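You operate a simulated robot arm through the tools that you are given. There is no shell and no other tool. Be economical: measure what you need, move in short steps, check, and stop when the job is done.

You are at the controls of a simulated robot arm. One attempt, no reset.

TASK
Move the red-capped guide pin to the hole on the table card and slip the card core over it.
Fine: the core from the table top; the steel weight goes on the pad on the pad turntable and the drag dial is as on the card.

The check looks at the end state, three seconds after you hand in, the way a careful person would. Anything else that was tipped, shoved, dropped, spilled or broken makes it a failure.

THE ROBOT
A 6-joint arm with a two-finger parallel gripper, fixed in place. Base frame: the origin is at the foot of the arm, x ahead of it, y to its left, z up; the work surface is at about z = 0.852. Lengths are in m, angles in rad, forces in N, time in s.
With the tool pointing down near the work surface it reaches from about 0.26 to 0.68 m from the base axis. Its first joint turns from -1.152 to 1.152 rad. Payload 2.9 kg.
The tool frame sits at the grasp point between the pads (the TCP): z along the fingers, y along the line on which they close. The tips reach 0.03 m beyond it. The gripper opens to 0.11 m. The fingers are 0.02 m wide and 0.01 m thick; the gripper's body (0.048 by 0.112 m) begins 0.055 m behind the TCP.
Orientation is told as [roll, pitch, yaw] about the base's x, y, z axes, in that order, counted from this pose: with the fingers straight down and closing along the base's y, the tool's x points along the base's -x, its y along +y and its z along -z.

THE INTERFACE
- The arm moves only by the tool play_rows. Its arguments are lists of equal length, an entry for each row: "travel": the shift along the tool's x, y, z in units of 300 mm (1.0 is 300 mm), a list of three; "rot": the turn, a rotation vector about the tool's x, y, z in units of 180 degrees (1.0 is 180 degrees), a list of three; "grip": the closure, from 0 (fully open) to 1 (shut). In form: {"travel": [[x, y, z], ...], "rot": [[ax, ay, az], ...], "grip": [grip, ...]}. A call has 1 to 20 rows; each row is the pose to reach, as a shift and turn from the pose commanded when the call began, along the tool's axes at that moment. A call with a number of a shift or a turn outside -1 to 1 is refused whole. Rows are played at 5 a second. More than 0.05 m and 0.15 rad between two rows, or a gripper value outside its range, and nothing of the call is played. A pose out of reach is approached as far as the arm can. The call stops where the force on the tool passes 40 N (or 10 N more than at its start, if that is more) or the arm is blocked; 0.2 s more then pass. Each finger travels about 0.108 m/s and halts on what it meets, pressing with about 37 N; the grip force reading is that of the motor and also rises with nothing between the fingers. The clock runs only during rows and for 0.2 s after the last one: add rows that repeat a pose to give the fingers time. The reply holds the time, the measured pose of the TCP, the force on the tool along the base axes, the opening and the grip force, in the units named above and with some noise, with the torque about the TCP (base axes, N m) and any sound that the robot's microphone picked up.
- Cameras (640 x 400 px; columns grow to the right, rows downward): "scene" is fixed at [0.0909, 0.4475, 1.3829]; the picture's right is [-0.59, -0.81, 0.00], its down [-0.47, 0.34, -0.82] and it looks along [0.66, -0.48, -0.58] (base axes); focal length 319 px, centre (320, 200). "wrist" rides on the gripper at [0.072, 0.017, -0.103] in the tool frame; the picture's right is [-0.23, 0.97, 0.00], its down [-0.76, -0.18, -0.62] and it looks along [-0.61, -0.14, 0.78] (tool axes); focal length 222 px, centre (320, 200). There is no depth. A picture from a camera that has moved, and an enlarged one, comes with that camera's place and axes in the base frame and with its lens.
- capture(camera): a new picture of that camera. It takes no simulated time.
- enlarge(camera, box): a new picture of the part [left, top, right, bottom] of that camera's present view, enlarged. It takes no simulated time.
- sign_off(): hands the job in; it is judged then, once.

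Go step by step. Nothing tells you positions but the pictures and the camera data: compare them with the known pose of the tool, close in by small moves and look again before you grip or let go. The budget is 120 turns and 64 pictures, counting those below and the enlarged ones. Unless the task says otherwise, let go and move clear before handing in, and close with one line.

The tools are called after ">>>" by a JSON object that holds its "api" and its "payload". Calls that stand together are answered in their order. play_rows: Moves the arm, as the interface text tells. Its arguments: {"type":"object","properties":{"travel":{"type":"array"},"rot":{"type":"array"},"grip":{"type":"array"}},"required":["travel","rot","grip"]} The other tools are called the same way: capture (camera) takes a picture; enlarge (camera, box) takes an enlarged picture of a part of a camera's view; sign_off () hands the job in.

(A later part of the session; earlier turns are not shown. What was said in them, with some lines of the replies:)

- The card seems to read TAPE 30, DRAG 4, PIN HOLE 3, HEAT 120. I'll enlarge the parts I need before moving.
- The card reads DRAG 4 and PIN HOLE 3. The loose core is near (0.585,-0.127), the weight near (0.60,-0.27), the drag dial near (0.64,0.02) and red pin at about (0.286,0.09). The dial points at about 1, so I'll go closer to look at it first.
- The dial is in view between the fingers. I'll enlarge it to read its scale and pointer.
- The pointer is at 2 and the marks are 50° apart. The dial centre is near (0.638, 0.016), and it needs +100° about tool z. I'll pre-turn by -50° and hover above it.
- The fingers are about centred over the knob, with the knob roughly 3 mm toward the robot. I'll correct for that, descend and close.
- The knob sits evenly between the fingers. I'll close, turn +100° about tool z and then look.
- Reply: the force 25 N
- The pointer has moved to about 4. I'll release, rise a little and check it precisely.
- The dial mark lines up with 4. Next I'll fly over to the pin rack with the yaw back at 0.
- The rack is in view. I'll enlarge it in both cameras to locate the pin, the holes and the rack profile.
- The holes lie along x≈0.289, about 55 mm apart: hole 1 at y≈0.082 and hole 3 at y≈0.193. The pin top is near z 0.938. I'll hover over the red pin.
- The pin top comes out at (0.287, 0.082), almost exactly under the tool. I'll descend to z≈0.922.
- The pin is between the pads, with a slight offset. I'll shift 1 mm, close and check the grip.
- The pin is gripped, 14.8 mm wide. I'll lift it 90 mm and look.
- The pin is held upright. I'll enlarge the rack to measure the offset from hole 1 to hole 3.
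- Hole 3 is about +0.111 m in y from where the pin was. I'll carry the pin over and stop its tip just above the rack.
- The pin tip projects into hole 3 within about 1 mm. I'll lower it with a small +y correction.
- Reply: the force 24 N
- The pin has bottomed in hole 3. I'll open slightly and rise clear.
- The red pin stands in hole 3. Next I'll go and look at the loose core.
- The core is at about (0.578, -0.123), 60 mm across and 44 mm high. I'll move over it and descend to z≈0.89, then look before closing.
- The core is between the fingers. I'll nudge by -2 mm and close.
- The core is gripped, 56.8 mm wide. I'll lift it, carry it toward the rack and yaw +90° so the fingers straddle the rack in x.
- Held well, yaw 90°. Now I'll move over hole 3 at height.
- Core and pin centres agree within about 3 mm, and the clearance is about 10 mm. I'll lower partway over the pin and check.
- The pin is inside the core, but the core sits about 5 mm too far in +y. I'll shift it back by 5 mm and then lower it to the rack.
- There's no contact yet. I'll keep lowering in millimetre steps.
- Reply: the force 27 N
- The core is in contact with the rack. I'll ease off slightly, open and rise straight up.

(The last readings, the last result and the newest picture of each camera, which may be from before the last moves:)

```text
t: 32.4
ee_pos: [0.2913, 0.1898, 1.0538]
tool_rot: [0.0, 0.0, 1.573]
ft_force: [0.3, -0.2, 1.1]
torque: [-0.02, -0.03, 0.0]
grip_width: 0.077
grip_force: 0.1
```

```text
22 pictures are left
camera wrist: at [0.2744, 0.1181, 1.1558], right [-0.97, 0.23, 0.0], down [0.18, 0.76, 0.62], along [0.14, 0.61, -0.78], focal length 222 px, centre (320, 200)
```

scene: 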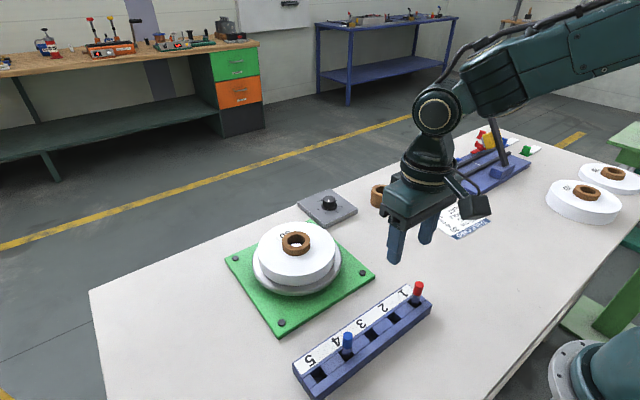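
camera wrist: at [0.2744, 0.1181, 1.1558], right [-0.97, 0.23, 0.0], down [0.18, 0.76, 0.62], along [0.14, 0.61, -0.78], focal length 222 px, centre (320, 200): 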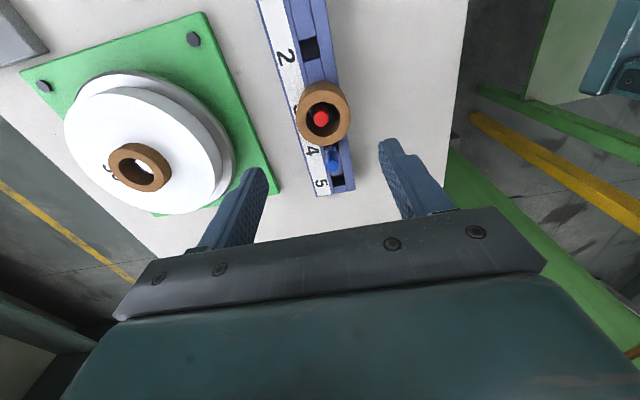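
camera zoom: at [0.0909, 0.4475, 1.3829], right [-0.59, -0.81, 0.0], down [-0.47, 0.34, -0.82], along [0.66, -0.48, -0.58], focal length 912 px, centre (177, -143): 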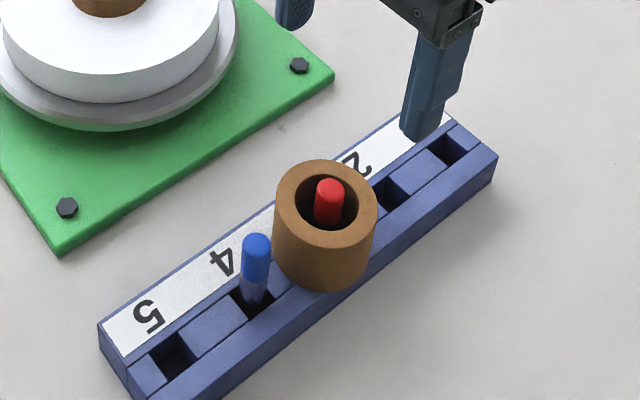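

The core is over the pin on the rack. Next is the weight, so I'll enlarge the pad turntable and the weight to measure them.

>>> {"api": "enlarge", "payload": {"camera": "scene", "box": [220, 205, 380, 325]}}

>>> {"api": "enlarge", "payload": {"camera": "scene", "box": [380, 140, 450, 200]}}

>>> {"api": "enlarge", "payload": {"camera": "wrist", "box": [40, 60, 250, 225]}}

```text
3.33 times, centred on (300, 265) of scene
camera zoom: at [0.0909, 0.4475, 1.3829], right [-0.59, -0.81, 0.0], down [-0.47, 0.34, -0.82], along [0.66, -0.48, -0.58], focal length 1064 px, centre (387, -17)
```

zoom: 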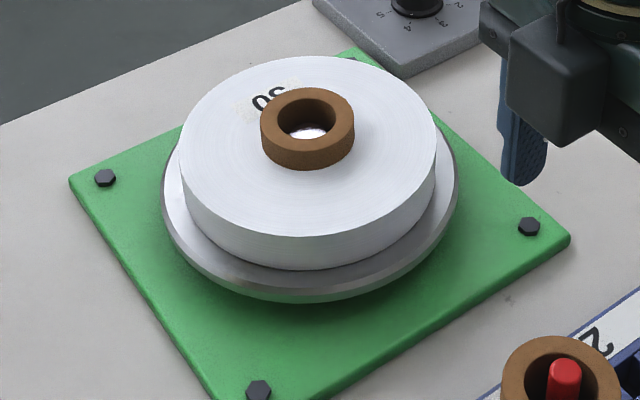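

```text
6.67 times, centred on (415, 170) of scene
camera zoom: at [0.0909, 0.4475, 1.3829], right [-0.59, -0.81, 0.0], down [-0.47, 0.34, -0.82], along [0.66, -0.48, -0.58], focal length 2128 px, centre (-313, 400)
```

zoom: 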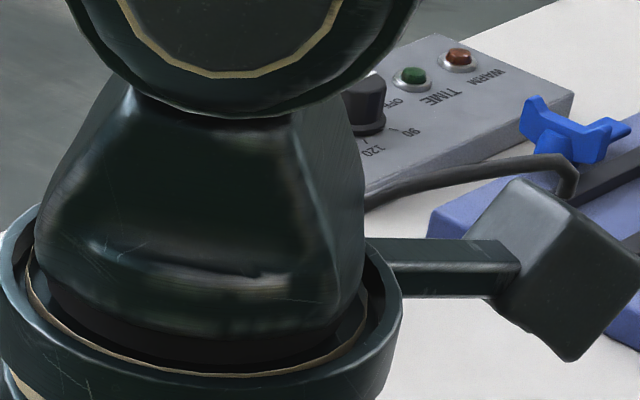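

```text
2.42 times, centred on (145, 142) of wrist
camera zoom: at [0.2744, 0.1181, 1.1558], right [-0.97, 0.23, 0.0], down [0.18, 0.76, 0.62], along [0.14, 0.61, -0.78], focal length 538 px, centre (744, 339)
```

zoom: 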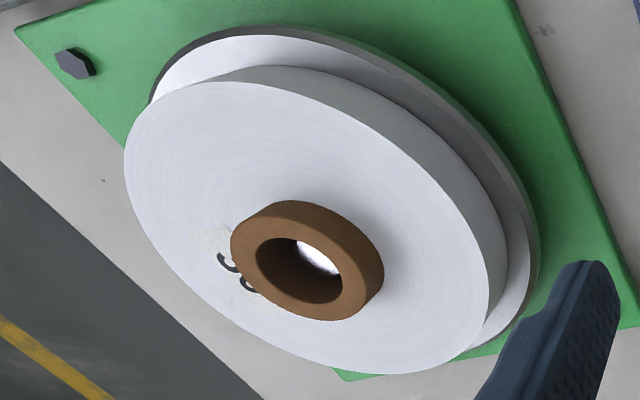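

The seat on the pad's core top is at about (0.511, 0.2025, z 0.936). I'll fly back to the weight, unwinding the yaw.

>>> {"api": "play_rows", "payload": {"travel": [[0.08, -0.05, 0], [0.16, -0.1, 0], [0.24, -0.15, 0], [0.32, -0.2, 0], [0.4, -0.25, 0], [0.48, -0.3, 0], [0.56, -0.35, 0], [0.64, -0.4, 0], [0.72, -0.45, 0], [0.8, -0.48, 0], [0.833, -0.5, 0]], "rot": [[0, 0, 0.0455], [0, 0, 0.091], [0, 0, 0.1364], [0, 0, 0.182], [0, 0, 0.2273], [0, 0, 0.2727], [0, 0, 0.318], [0, 0, 0.3636], [0, 0, 0.409], [0, 0, 0.4545], [0, 0, 0.5]], "grip": [0.3, 0.3, 0.3, 0.3, 0.35, 0.4, 0.45, 0.45, 0.45, 0.45, 0.45]}}

```text
t: 34.8
ee_pos: [0.4398, -0.0601, 1.0524]
tool_rot: [-0.001, 0.001, -0.002]
ft_force: [0.1, 0.2, 0.7]
torque: [0.03, 0.01, 0.0]
grip_width: 0.0605
grip_force: 0.1
```

Yaw is back at 0. I'll continue to a viewing position over the weight.

>>> {"api": "play_rows", "payload": {"travel": [[-0.066, -0.126, 0], [-0.133, -0.253, 0], [-0.2, -0.38, 0], [-0.266, -0.506, 0.08], [-0.333, -0.633, 0.167]], "rot": [[0, 0, 0], [0, 0, 0], [0, 0, 0], [0, 0, 0], [0, 0, 0]], "grip": [0.45, 0.45, 0.45, 0.45, 0.45]}}

>>> {"api": "enlarge", "payload": {"camera": "wrist", "box": [200, 100, 440, 250]}}

>>> {"api": "enlarge", "payload": {"camera": "scene", "box": [370, 120, 470, 200]}}

```text
refused: row 5 steps farther than a row can; nothing moved
```

```text
2.67 times, centred on (320, 175) of wrist
camera zoom: at [0.3669, -0.043, 1.1541], right [0.23, 0.97, 0.0], down [0.76, -0.18, 0.62], along [0.61, -0.14, -0.78], focal length 592 px, centre (320, 267)
```

zoom: 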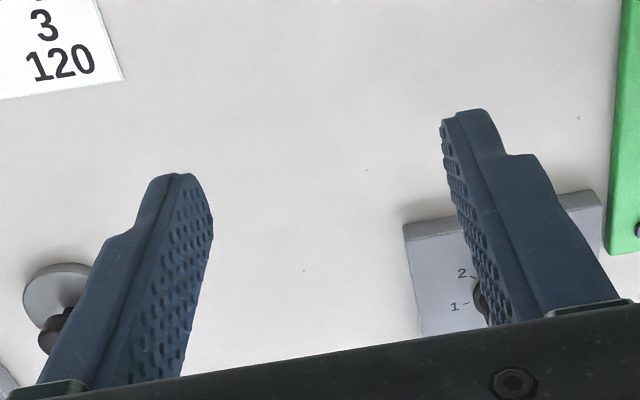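

```text
5.00 times, centred on (420, 160) of scene
camera zoom: at [0.091, 0.4475, 1.3829], right [-0.59, -0.81, 0.0], down [-0.47, 0.34, -0.82], along [0.66, -0.48, -0.58], focal length 1596 px, centre (-180, 400)
```

zoom: 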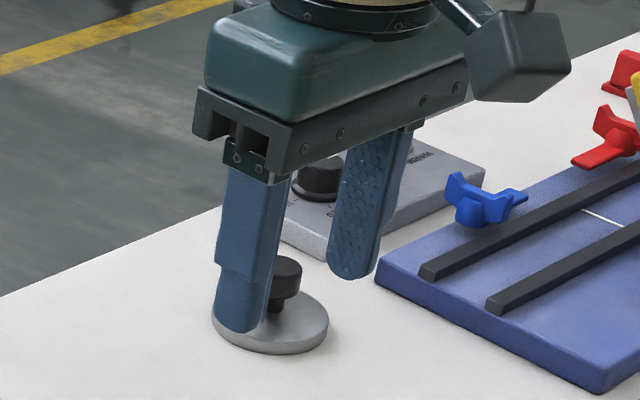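

The last row stepped too far and the call was refused. I'll repeat it with smaller steps.

>>> {"api": "play_rows", "payload": {"travel": [[-0.066, -0.126, 0], [-0.133, -0.253, 0], [-0.2, -0.38, 0], [-0.266, -0.506, 0], [-0.333, -0.633, 0], [-0.333, -0.633, 0.1], [-0.333, -0.633, 0.167]], "rot": [[0, 0, 0], [0, 0, 0], [0, 0, 0], [0, 0, 0], [0, 0, 0], [0, 0, 0], [0, 0, 0]], "grip": [0.45, 0.45, 0.45, 0.45, 0.45, 0.45, 0.45]}}

>>> {"api": "enlarge", "payload": {"camera": "wrist", "box": [200, 100, 440, 250]}}

>>> {"api": "enlarge", "payload": {"camera": "scene", "box": [370, 130, 470, 210]}}

```text
t: 36.4
ee_pos: [0.5396, -0.2509, 1.0013]
tool_rot: [0.0, 0.0, 0.0]
ft_force: [-0.2, 0.0, 0.3]
torque: [-0.02, 0.03, 0.02]
grip_width: 0.0603
grip_force: 0.1
```

```text
2.67 times, centred on (320, 175) of wrist
camera zoom: at [0.4671, -0.2327, 1.1036], right [0.23, 0.97, 0.0], down [0.76, -0.18, 0.62], along [0.61, -0.14, -0.78], focal length 592 px, centre (320, 267)
```

zoom: 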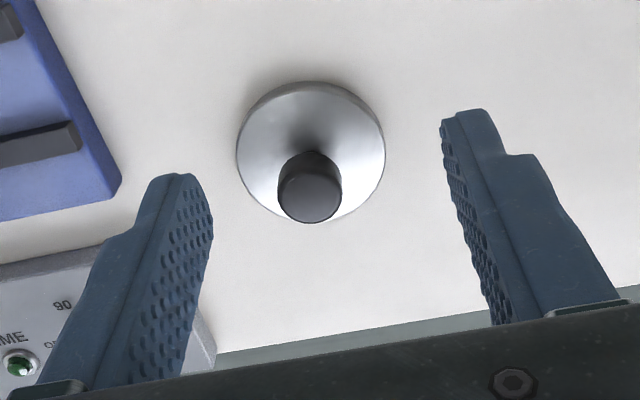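

```text
5.00 times, centred on (420, 170) of scene
camera zoom: at [0.091, 0.4475, 1.3829], right [-0.59, -0.81, 0.0], down [-0.47, 0.34, -0.82], along [0.66, -0.48, -0.58], focal length 1596 px, centre (-180, 350)
```

zoom: 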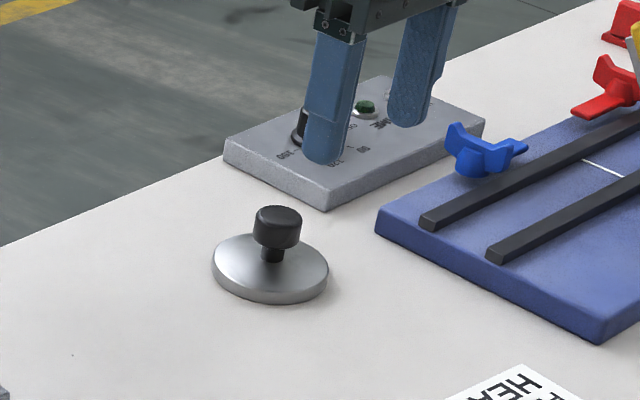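

The weight is at about (0.588, -0.264). Its knob is 25 mm wide with the top near z 0.904. I'll move over it and descend to z≈0.903 with the fingers around the knob.

>>> {"api": "play_rows", "payload": {"travel": [[-0.08, -0.022, 0], [-0.162, -0.0437, 0], [-0.162, -0.0437, 0.11], [-0.162, -0.0437, 0.22], [-0.162, -0.0437, 0.327]], "rot": [[0, 0, 0], [0, 0, 0], [0, 0, 0], [0, 0, 0], [0, 0, 0]], "grip": [0.45, 0.45, 0.45, 0.45, 0.45]}}

>>> {"api": "enlarge", "payload": {"camera": "wrist", "box": [200, 100, 440, 250]}}

>>> {"api": "enlarge", "payload": {"camera": "scene", "box": [370, 130, 470, 210]}}

```text
t: 37.6
ee_pos: [0.5878, -0.263, 0.9037]
tool_rot: [0.0, -0.001, 0.001]
ft_force: [-0.3, -0.6, 1.0]
torque: [0.04, -0.01, 0.03]
grip_width: 0.0605
grip_force: 0.0
```

```text
2.67 times, centred on (320, 175) of wrist
camera zoom: at [0.515, -0.2458, 1.0056], right [0.23, 0.97, 0.0], down [0.76, -0.18, 0.62], along [0.61, -0.14, -0.78], focal length 592 px, centre (320, 267)
```

zoom: 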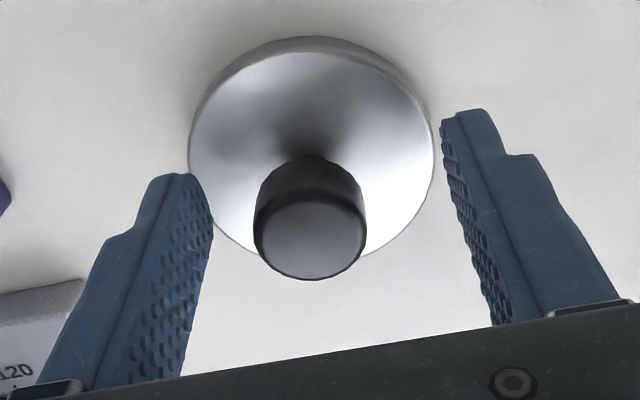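

```text
5.00 times, centred on (420, 170) of scene
camera zoom: at [0.091, 0.4475, 1.3829], right [-0.59, -0.81, 0.0], down [-0.47, 0.34, -0.82], along [0.66, -0.48, -0.58], focal length 1596 px, centre (-180, 350)
```

zoom: 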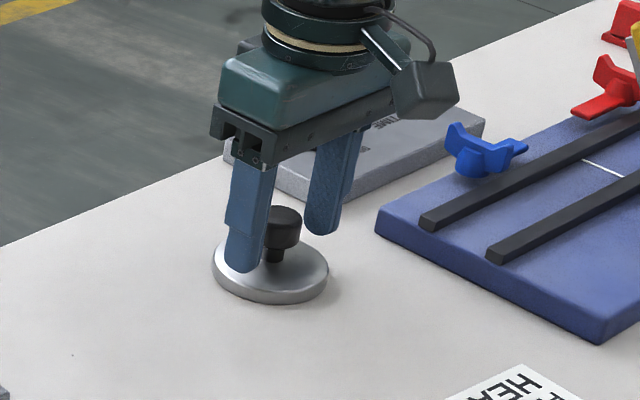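

The knob is centred between the fingers. I'll close and then lift a little.

>>> {"api": "play_rows", "payload": {"travel": [[0, -0.004, 0], [0, -0.004, 0], [0, -0.004, 0], [0, -0.004, 0], [0, -0.004, -0.03], [0, -0.004, -0.07], [0, -0.004, -0.1]], "rot": [[0, 0, 0], [0, 0, 0], [0, 0, 0], [0, 0, 0], [0, 0, 0], [0, 0, 0], [0, 0, 0]], "grip": [0.6, 0.75, 0.88, 0.88, 0.88, 0.88, 0.88]}}

>>> {"api": "enlarge", "payload": {"camera": "scene", "box": [370, 120, 470, 200]}}

```text
t: 39.2
ee_pos: [0.5889, -0.2643, 0.9344]
tool_rot: [-0.001, 0.0, 0.002]
ft_force: [0.6, 0.0, -2.7]
torque: [-0.02, 0.04, 0.0]
grip_width: 0.027
grip_force: 36.7
```

```text
5.00 times, centred on (420, 160) of scene
camera zoom: at [0.091, 0.4475, 1.3829], right [-0.59, -0.81, 0.0], down [-0.47, 0.34, -0.82], along [0.66, -0.48, -0.58], focal length 1596 px, centre (-180, 400)
```

zoom: 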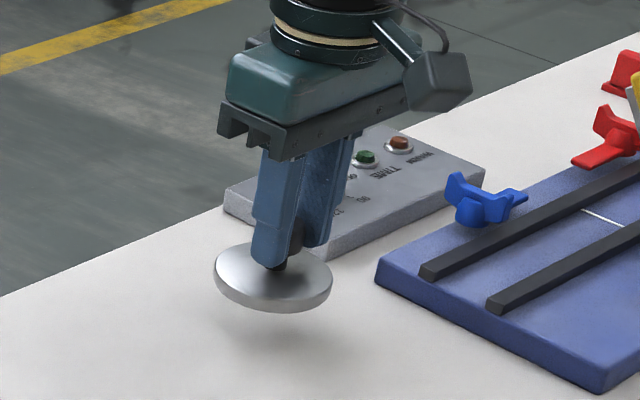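

The weight is lifted level. I'll raise it to z≈1.06 and carry it toward the turntable.

>>> {"api": "play_rows", "payload": {"travel": [[0, 0, -0.14], [0, 0, -0.28], [0, 0, -0.419], [0.02, 0.13, -0.419], [0.05, 0.27, -0.419], [0.08, 0.41, -0.419], [0.11, 0.55, -0.419], [0.14, 0.69, -0.419], [0.17, 0.83, -0.419], [0.2, 0.95, -0.419]], "rot": [[0, 0, 0], [0, 0, 0], [0, 0, 0], [0, 0, 0], [0, 0, 0], [0, 0, 0], [0, 0, 0], [0, 0, 0], [0, 0, 0], [0, 0, 0]], "grip": [0.88, 0.88, 0.88, 0.88, 0.88, 0.88, 0.88, 0.88, 0.88, 0.88]}}

```text
t: 41.4
ee_pos: [0.5262, 0.0194, 1.0592]
tool_rot: [0.001, 0.0, -0.002]
ft_force: [-0.9, 0.3, -2.3]
torque: [0.01, 0.02, -0.03]
grip_width: 0.0268
grip_force: 37.1
```

Next I'll move over the pad's centre and take a look.

>>> {"api": "play_rows", "payload": {"travel": [[0.013, 0.15, 0], [0.026, 0.3, 0], [0.04, 0.45, 0], [0.053, 0.61, 0], [0.053, 0.61, 0.07], [0.053, 0.61, 0.07]], "rot": [[0, 0, 0], [0, 0, 0], [0, 0, 0], [0, 0, 0], [0, 0, 0], [0, 0, 0]], "grip": [0.88, 0.88, 0.88, 0.88, 0.88, 0.88]}}

>>> {"api": "enlarge", "payload": {"camera": "scene", "box": [220, 185, 380, 305]}}

>>> {"api": "capture", "payload": {"camera": "wrist"}}

```text
t: 42.8
ee_pos: [0.5121, 0.2031, 1.038]
tool_rot: [0.0, 0.001, 0.001]
ft_force: [-0.7, 0.2, -2.7]
torque: [0.03, 0.01, -0.04]
grip_width: 0.0265
grip_force: 37.2
```

```text
3.33 times, centred on (300, 245) of scene
camera zoom: at [0.091, 0.4476, 1.3829], right [-0.59, -0.81, 0.0], down [-0.47, 0.34, -0.82], along [0.66, -0.48, -0.58], focal length 1064 px, centre (387, 50)
```

zoom: 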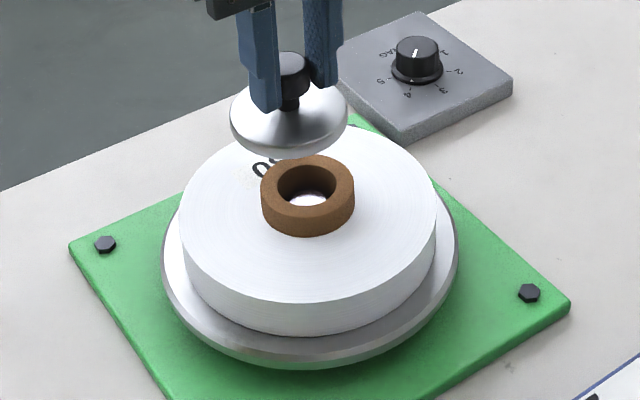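

```text
10 pictures are left
camera wrist: at [0.4392, 0.2211, 1.1393], right [0.23, 0.97, 0.0], down [0.76, -0.18, 0.62], along [0.61, -0.14, -0.78], focal length 222 px, centre (320, 200)
```

wrist: 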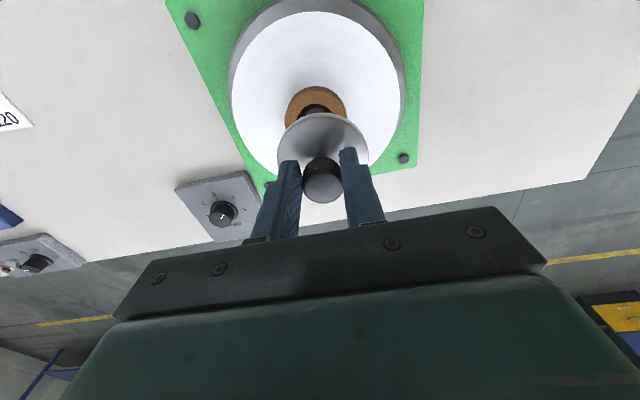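

The weight is over the pad and about 5 mm too far in +y relative to the pad core. I'll correct that and lower it close to contact.

>>> {"api": "play_rows", "payload": {"travel": [[0, -0.017, 0], [0, -0.017, 0.05], [0, -0.017, 0.1], [0, -0.017, 0.145], [0, -0.017, 0.145]], "rot": [[0, 0, 0], [0, 0, 0], [0, 0, 0], [0, 0, 0], [0, 0, 0]], "grip": [0.88, 0.88, 0.88, 0.88, 0.88]}}

>>> {"api": "enlarge", "payload": {"camera": "scene", "box": [250, 205, 350, 280]}}

```text
t: 44.0
ee_pos: [0.5125, 0.1986, 0.9935]
tool_rot: [-0.001, -0.001, 0.0]
ft_force: [0.8, 0.3, -2.4]
torque: [0.0, 0.04, 0.02]
grip_width: 0.0267
grip_force: 36.6
```

```text
5.33 times, centred on (300, 242) of scene
camera zoom: at [0.091, 0.4475, 1.3829], right [-0.59, -0.81, 0.0], down [-0.47, 0.34, -0.82], along [0.66, -0.48, -0.58], focal length 1702 px, centre (427, -27)
```

zoom: 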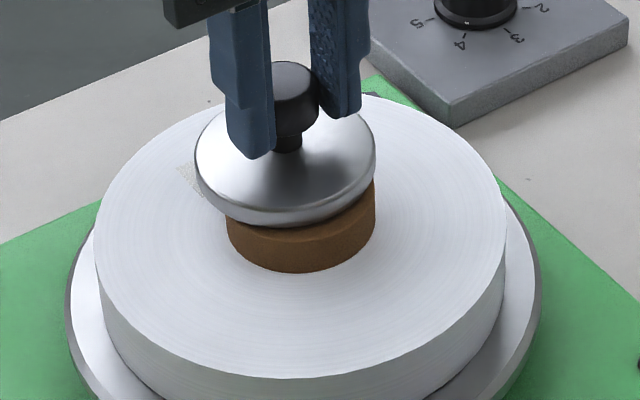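

In this view the disc is still about 5–6 mm left of the core. I'll shift by (-3, -4.5) mm and lower to contact.

>>> {"api": "play_rows", "payload": {"travel": [[0.005, -0.008, 0], [0.01, -0.015, 0], [0.01, -0.015, 0.006], [0.01, -0.015, 0.012], [0.01, -0.015, 0.018], [0.01, -0.015, 0.022]], "rot": [[0, 0, 0], [0, 0, 0], [0, 0, 0], [0, 0, 0], [0, 0, 0], [0, 0, 0]], "grip": [0.88, 0.88, 0.88, 0.88, 0.88, 0.88]}}

>>> {"api": "enlarge", "payload": {"camera": "scene", "box": [250, 205, 350, 280]}}

```text
t: 45.4
ee_pos: [0.5113, 0.1943, 0.99]
tool_rot: [0.004, -0.008, 0.001]
ft_force: [-1.9, 0.3, 23.9]
torque: [-0.37, -0.19, 0.19]
grip_width: 0.0266
grip_force: 37.0
```

```text
5.33 times, centred on (300, 242) of scene
camera zoom: at [0.0905, 0.4474, 1.3829], right [-0.59, -0.81, 0.0], down [-0.47, 0.34, -0.82], along [0.66, -0.48, -0.58], focal length 1702 px, centre (427, -27)
```

zoom: 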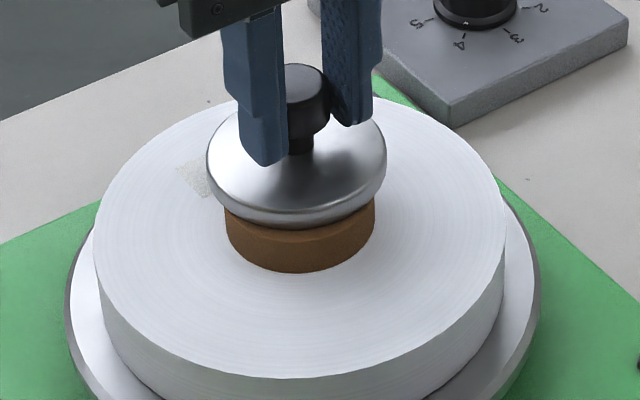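

It has touched down, but the front rim of the core shows, so the weight sits about 7–10 mm too far back. I'll lift slightly, shift 7 mm toward the scene camera and re-seat it.

>>> {"api": "play_rows", "payload": {"travel": [[0, 0, -0.012], [0, 0, -0.03], [0.01, 0.007, -0.03], [0.019, 0.0137, -0.03], [0.019, 0.0137, -0.022], [0.019, 0.0137, -0.012], [0.019, 0.0137, -0.004], [0.019, 0.0137, -0.002]], "rot": [[0, 0, 0], [0, 0, 0], [0, 0, 0], [0, 0, 0], [0, 0, 0], [0, 0, 0], [0, 0, 0], [0, 0, 0]], "grip": [0.88, 0.88, 0.88, 0.88, 0.88, 0.88, 0.88, 0.88]}}

>>> {"api": "enlarge", "payload": {"camera": "scene", "box": [265, 210, 335, 260]}}

```text
t: 47.2
ee_pos: [0.5044, 0.1986, 0.9909]
tool_rot: [0.0, -0.002, 0.002]
ft_force: [-1.8, -2.1, 5.7]
torque: [-0.1, -0.18, -0.06]
grip_width: 0.0264
grip_force: 37.2
```

```text
8.00 times, centred on (300, 235) of scene
camera zoom: at [0.0908, 0.4474, 1.3829], right [-0.59, -0.81, 0.0], down [-0.47, 0.34, -0.82], along [0.66, -0.48, -0.58], focal length 2553 px, centre (480, -80)
```

zoom: 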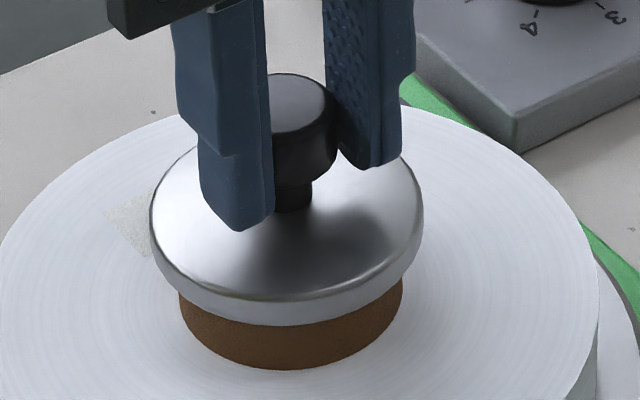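

The disc now sits squarely on the core and contact is light. I'll open and rise clear.

>>> {"api": "play_rows", "payload": {"travel": [[0, 0, 0], [0, 0, 0], [0, 0, 0], [0, 0, -0.05], [0, 0, -0.15], [0, 0, -0.3]], "rot": [[0, 0, 0], [0, 0, 0], [0, 0, 0], [0, 0, 0], [0, 0, 0], [0, 0, 0]], "grip": [0.75, 0.65, 0.55, 0.55, 0.55, 0.55]}}

>>> {"api": "capture", "payload": {"camera": "scene"}}

>>> {"api": "enlarge", "payload": {"camera": "scene", "box": [220, 180, 420, 305]}}

```text
t: 48.6
ee_pos: [0.5046, 0.1988, 1.0795]
tool_rot: [0.0, -0.001, 0.001]
ft_force: [0.3, 0.4, 0.5]
torque: [-0.01, 0.0, -0.02]
grip_width: 0.0494
grip_force: 0.0
```

```text
6 pictures are left
```

scene: 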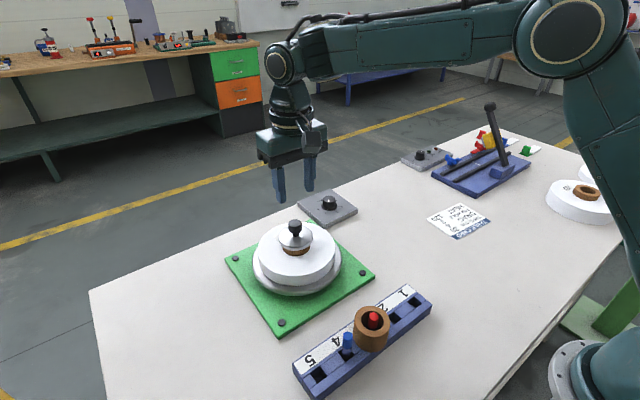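

```text
3.20 times, centred on (320, 242) of scene
camera zoom: at [0.0909, 0.4475, 1.3829], right [-0.59, -0.81, 0.0], down [-0.47, 0.34, -0.82], along [0.66, -0.48, -0.58], focal length 1021 px, centre (320, 64)
```

zoom: 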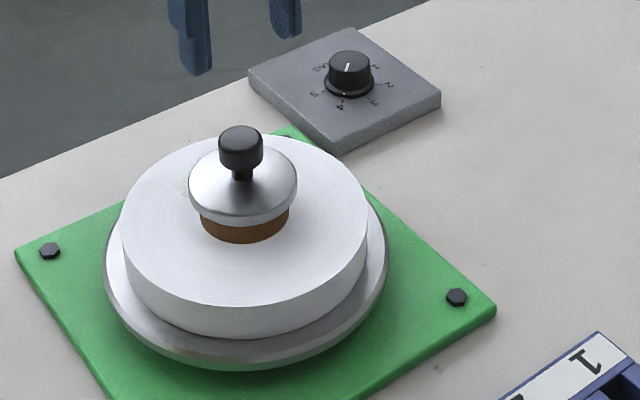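

The weight stands upright on the pad, the dial points at 4, and the core is over the red pin in hole 3. The arm is clear, so I'm handing in.

>>> {"api": "sign_off", "payload": {}}

```text
The job is handed in.
```

I've handed the job in: the red-capped pin is in hole 3 with the table-top core over it, the steel weight sits on the core of the roll on the pad turntable, and the drag dial is at 4.
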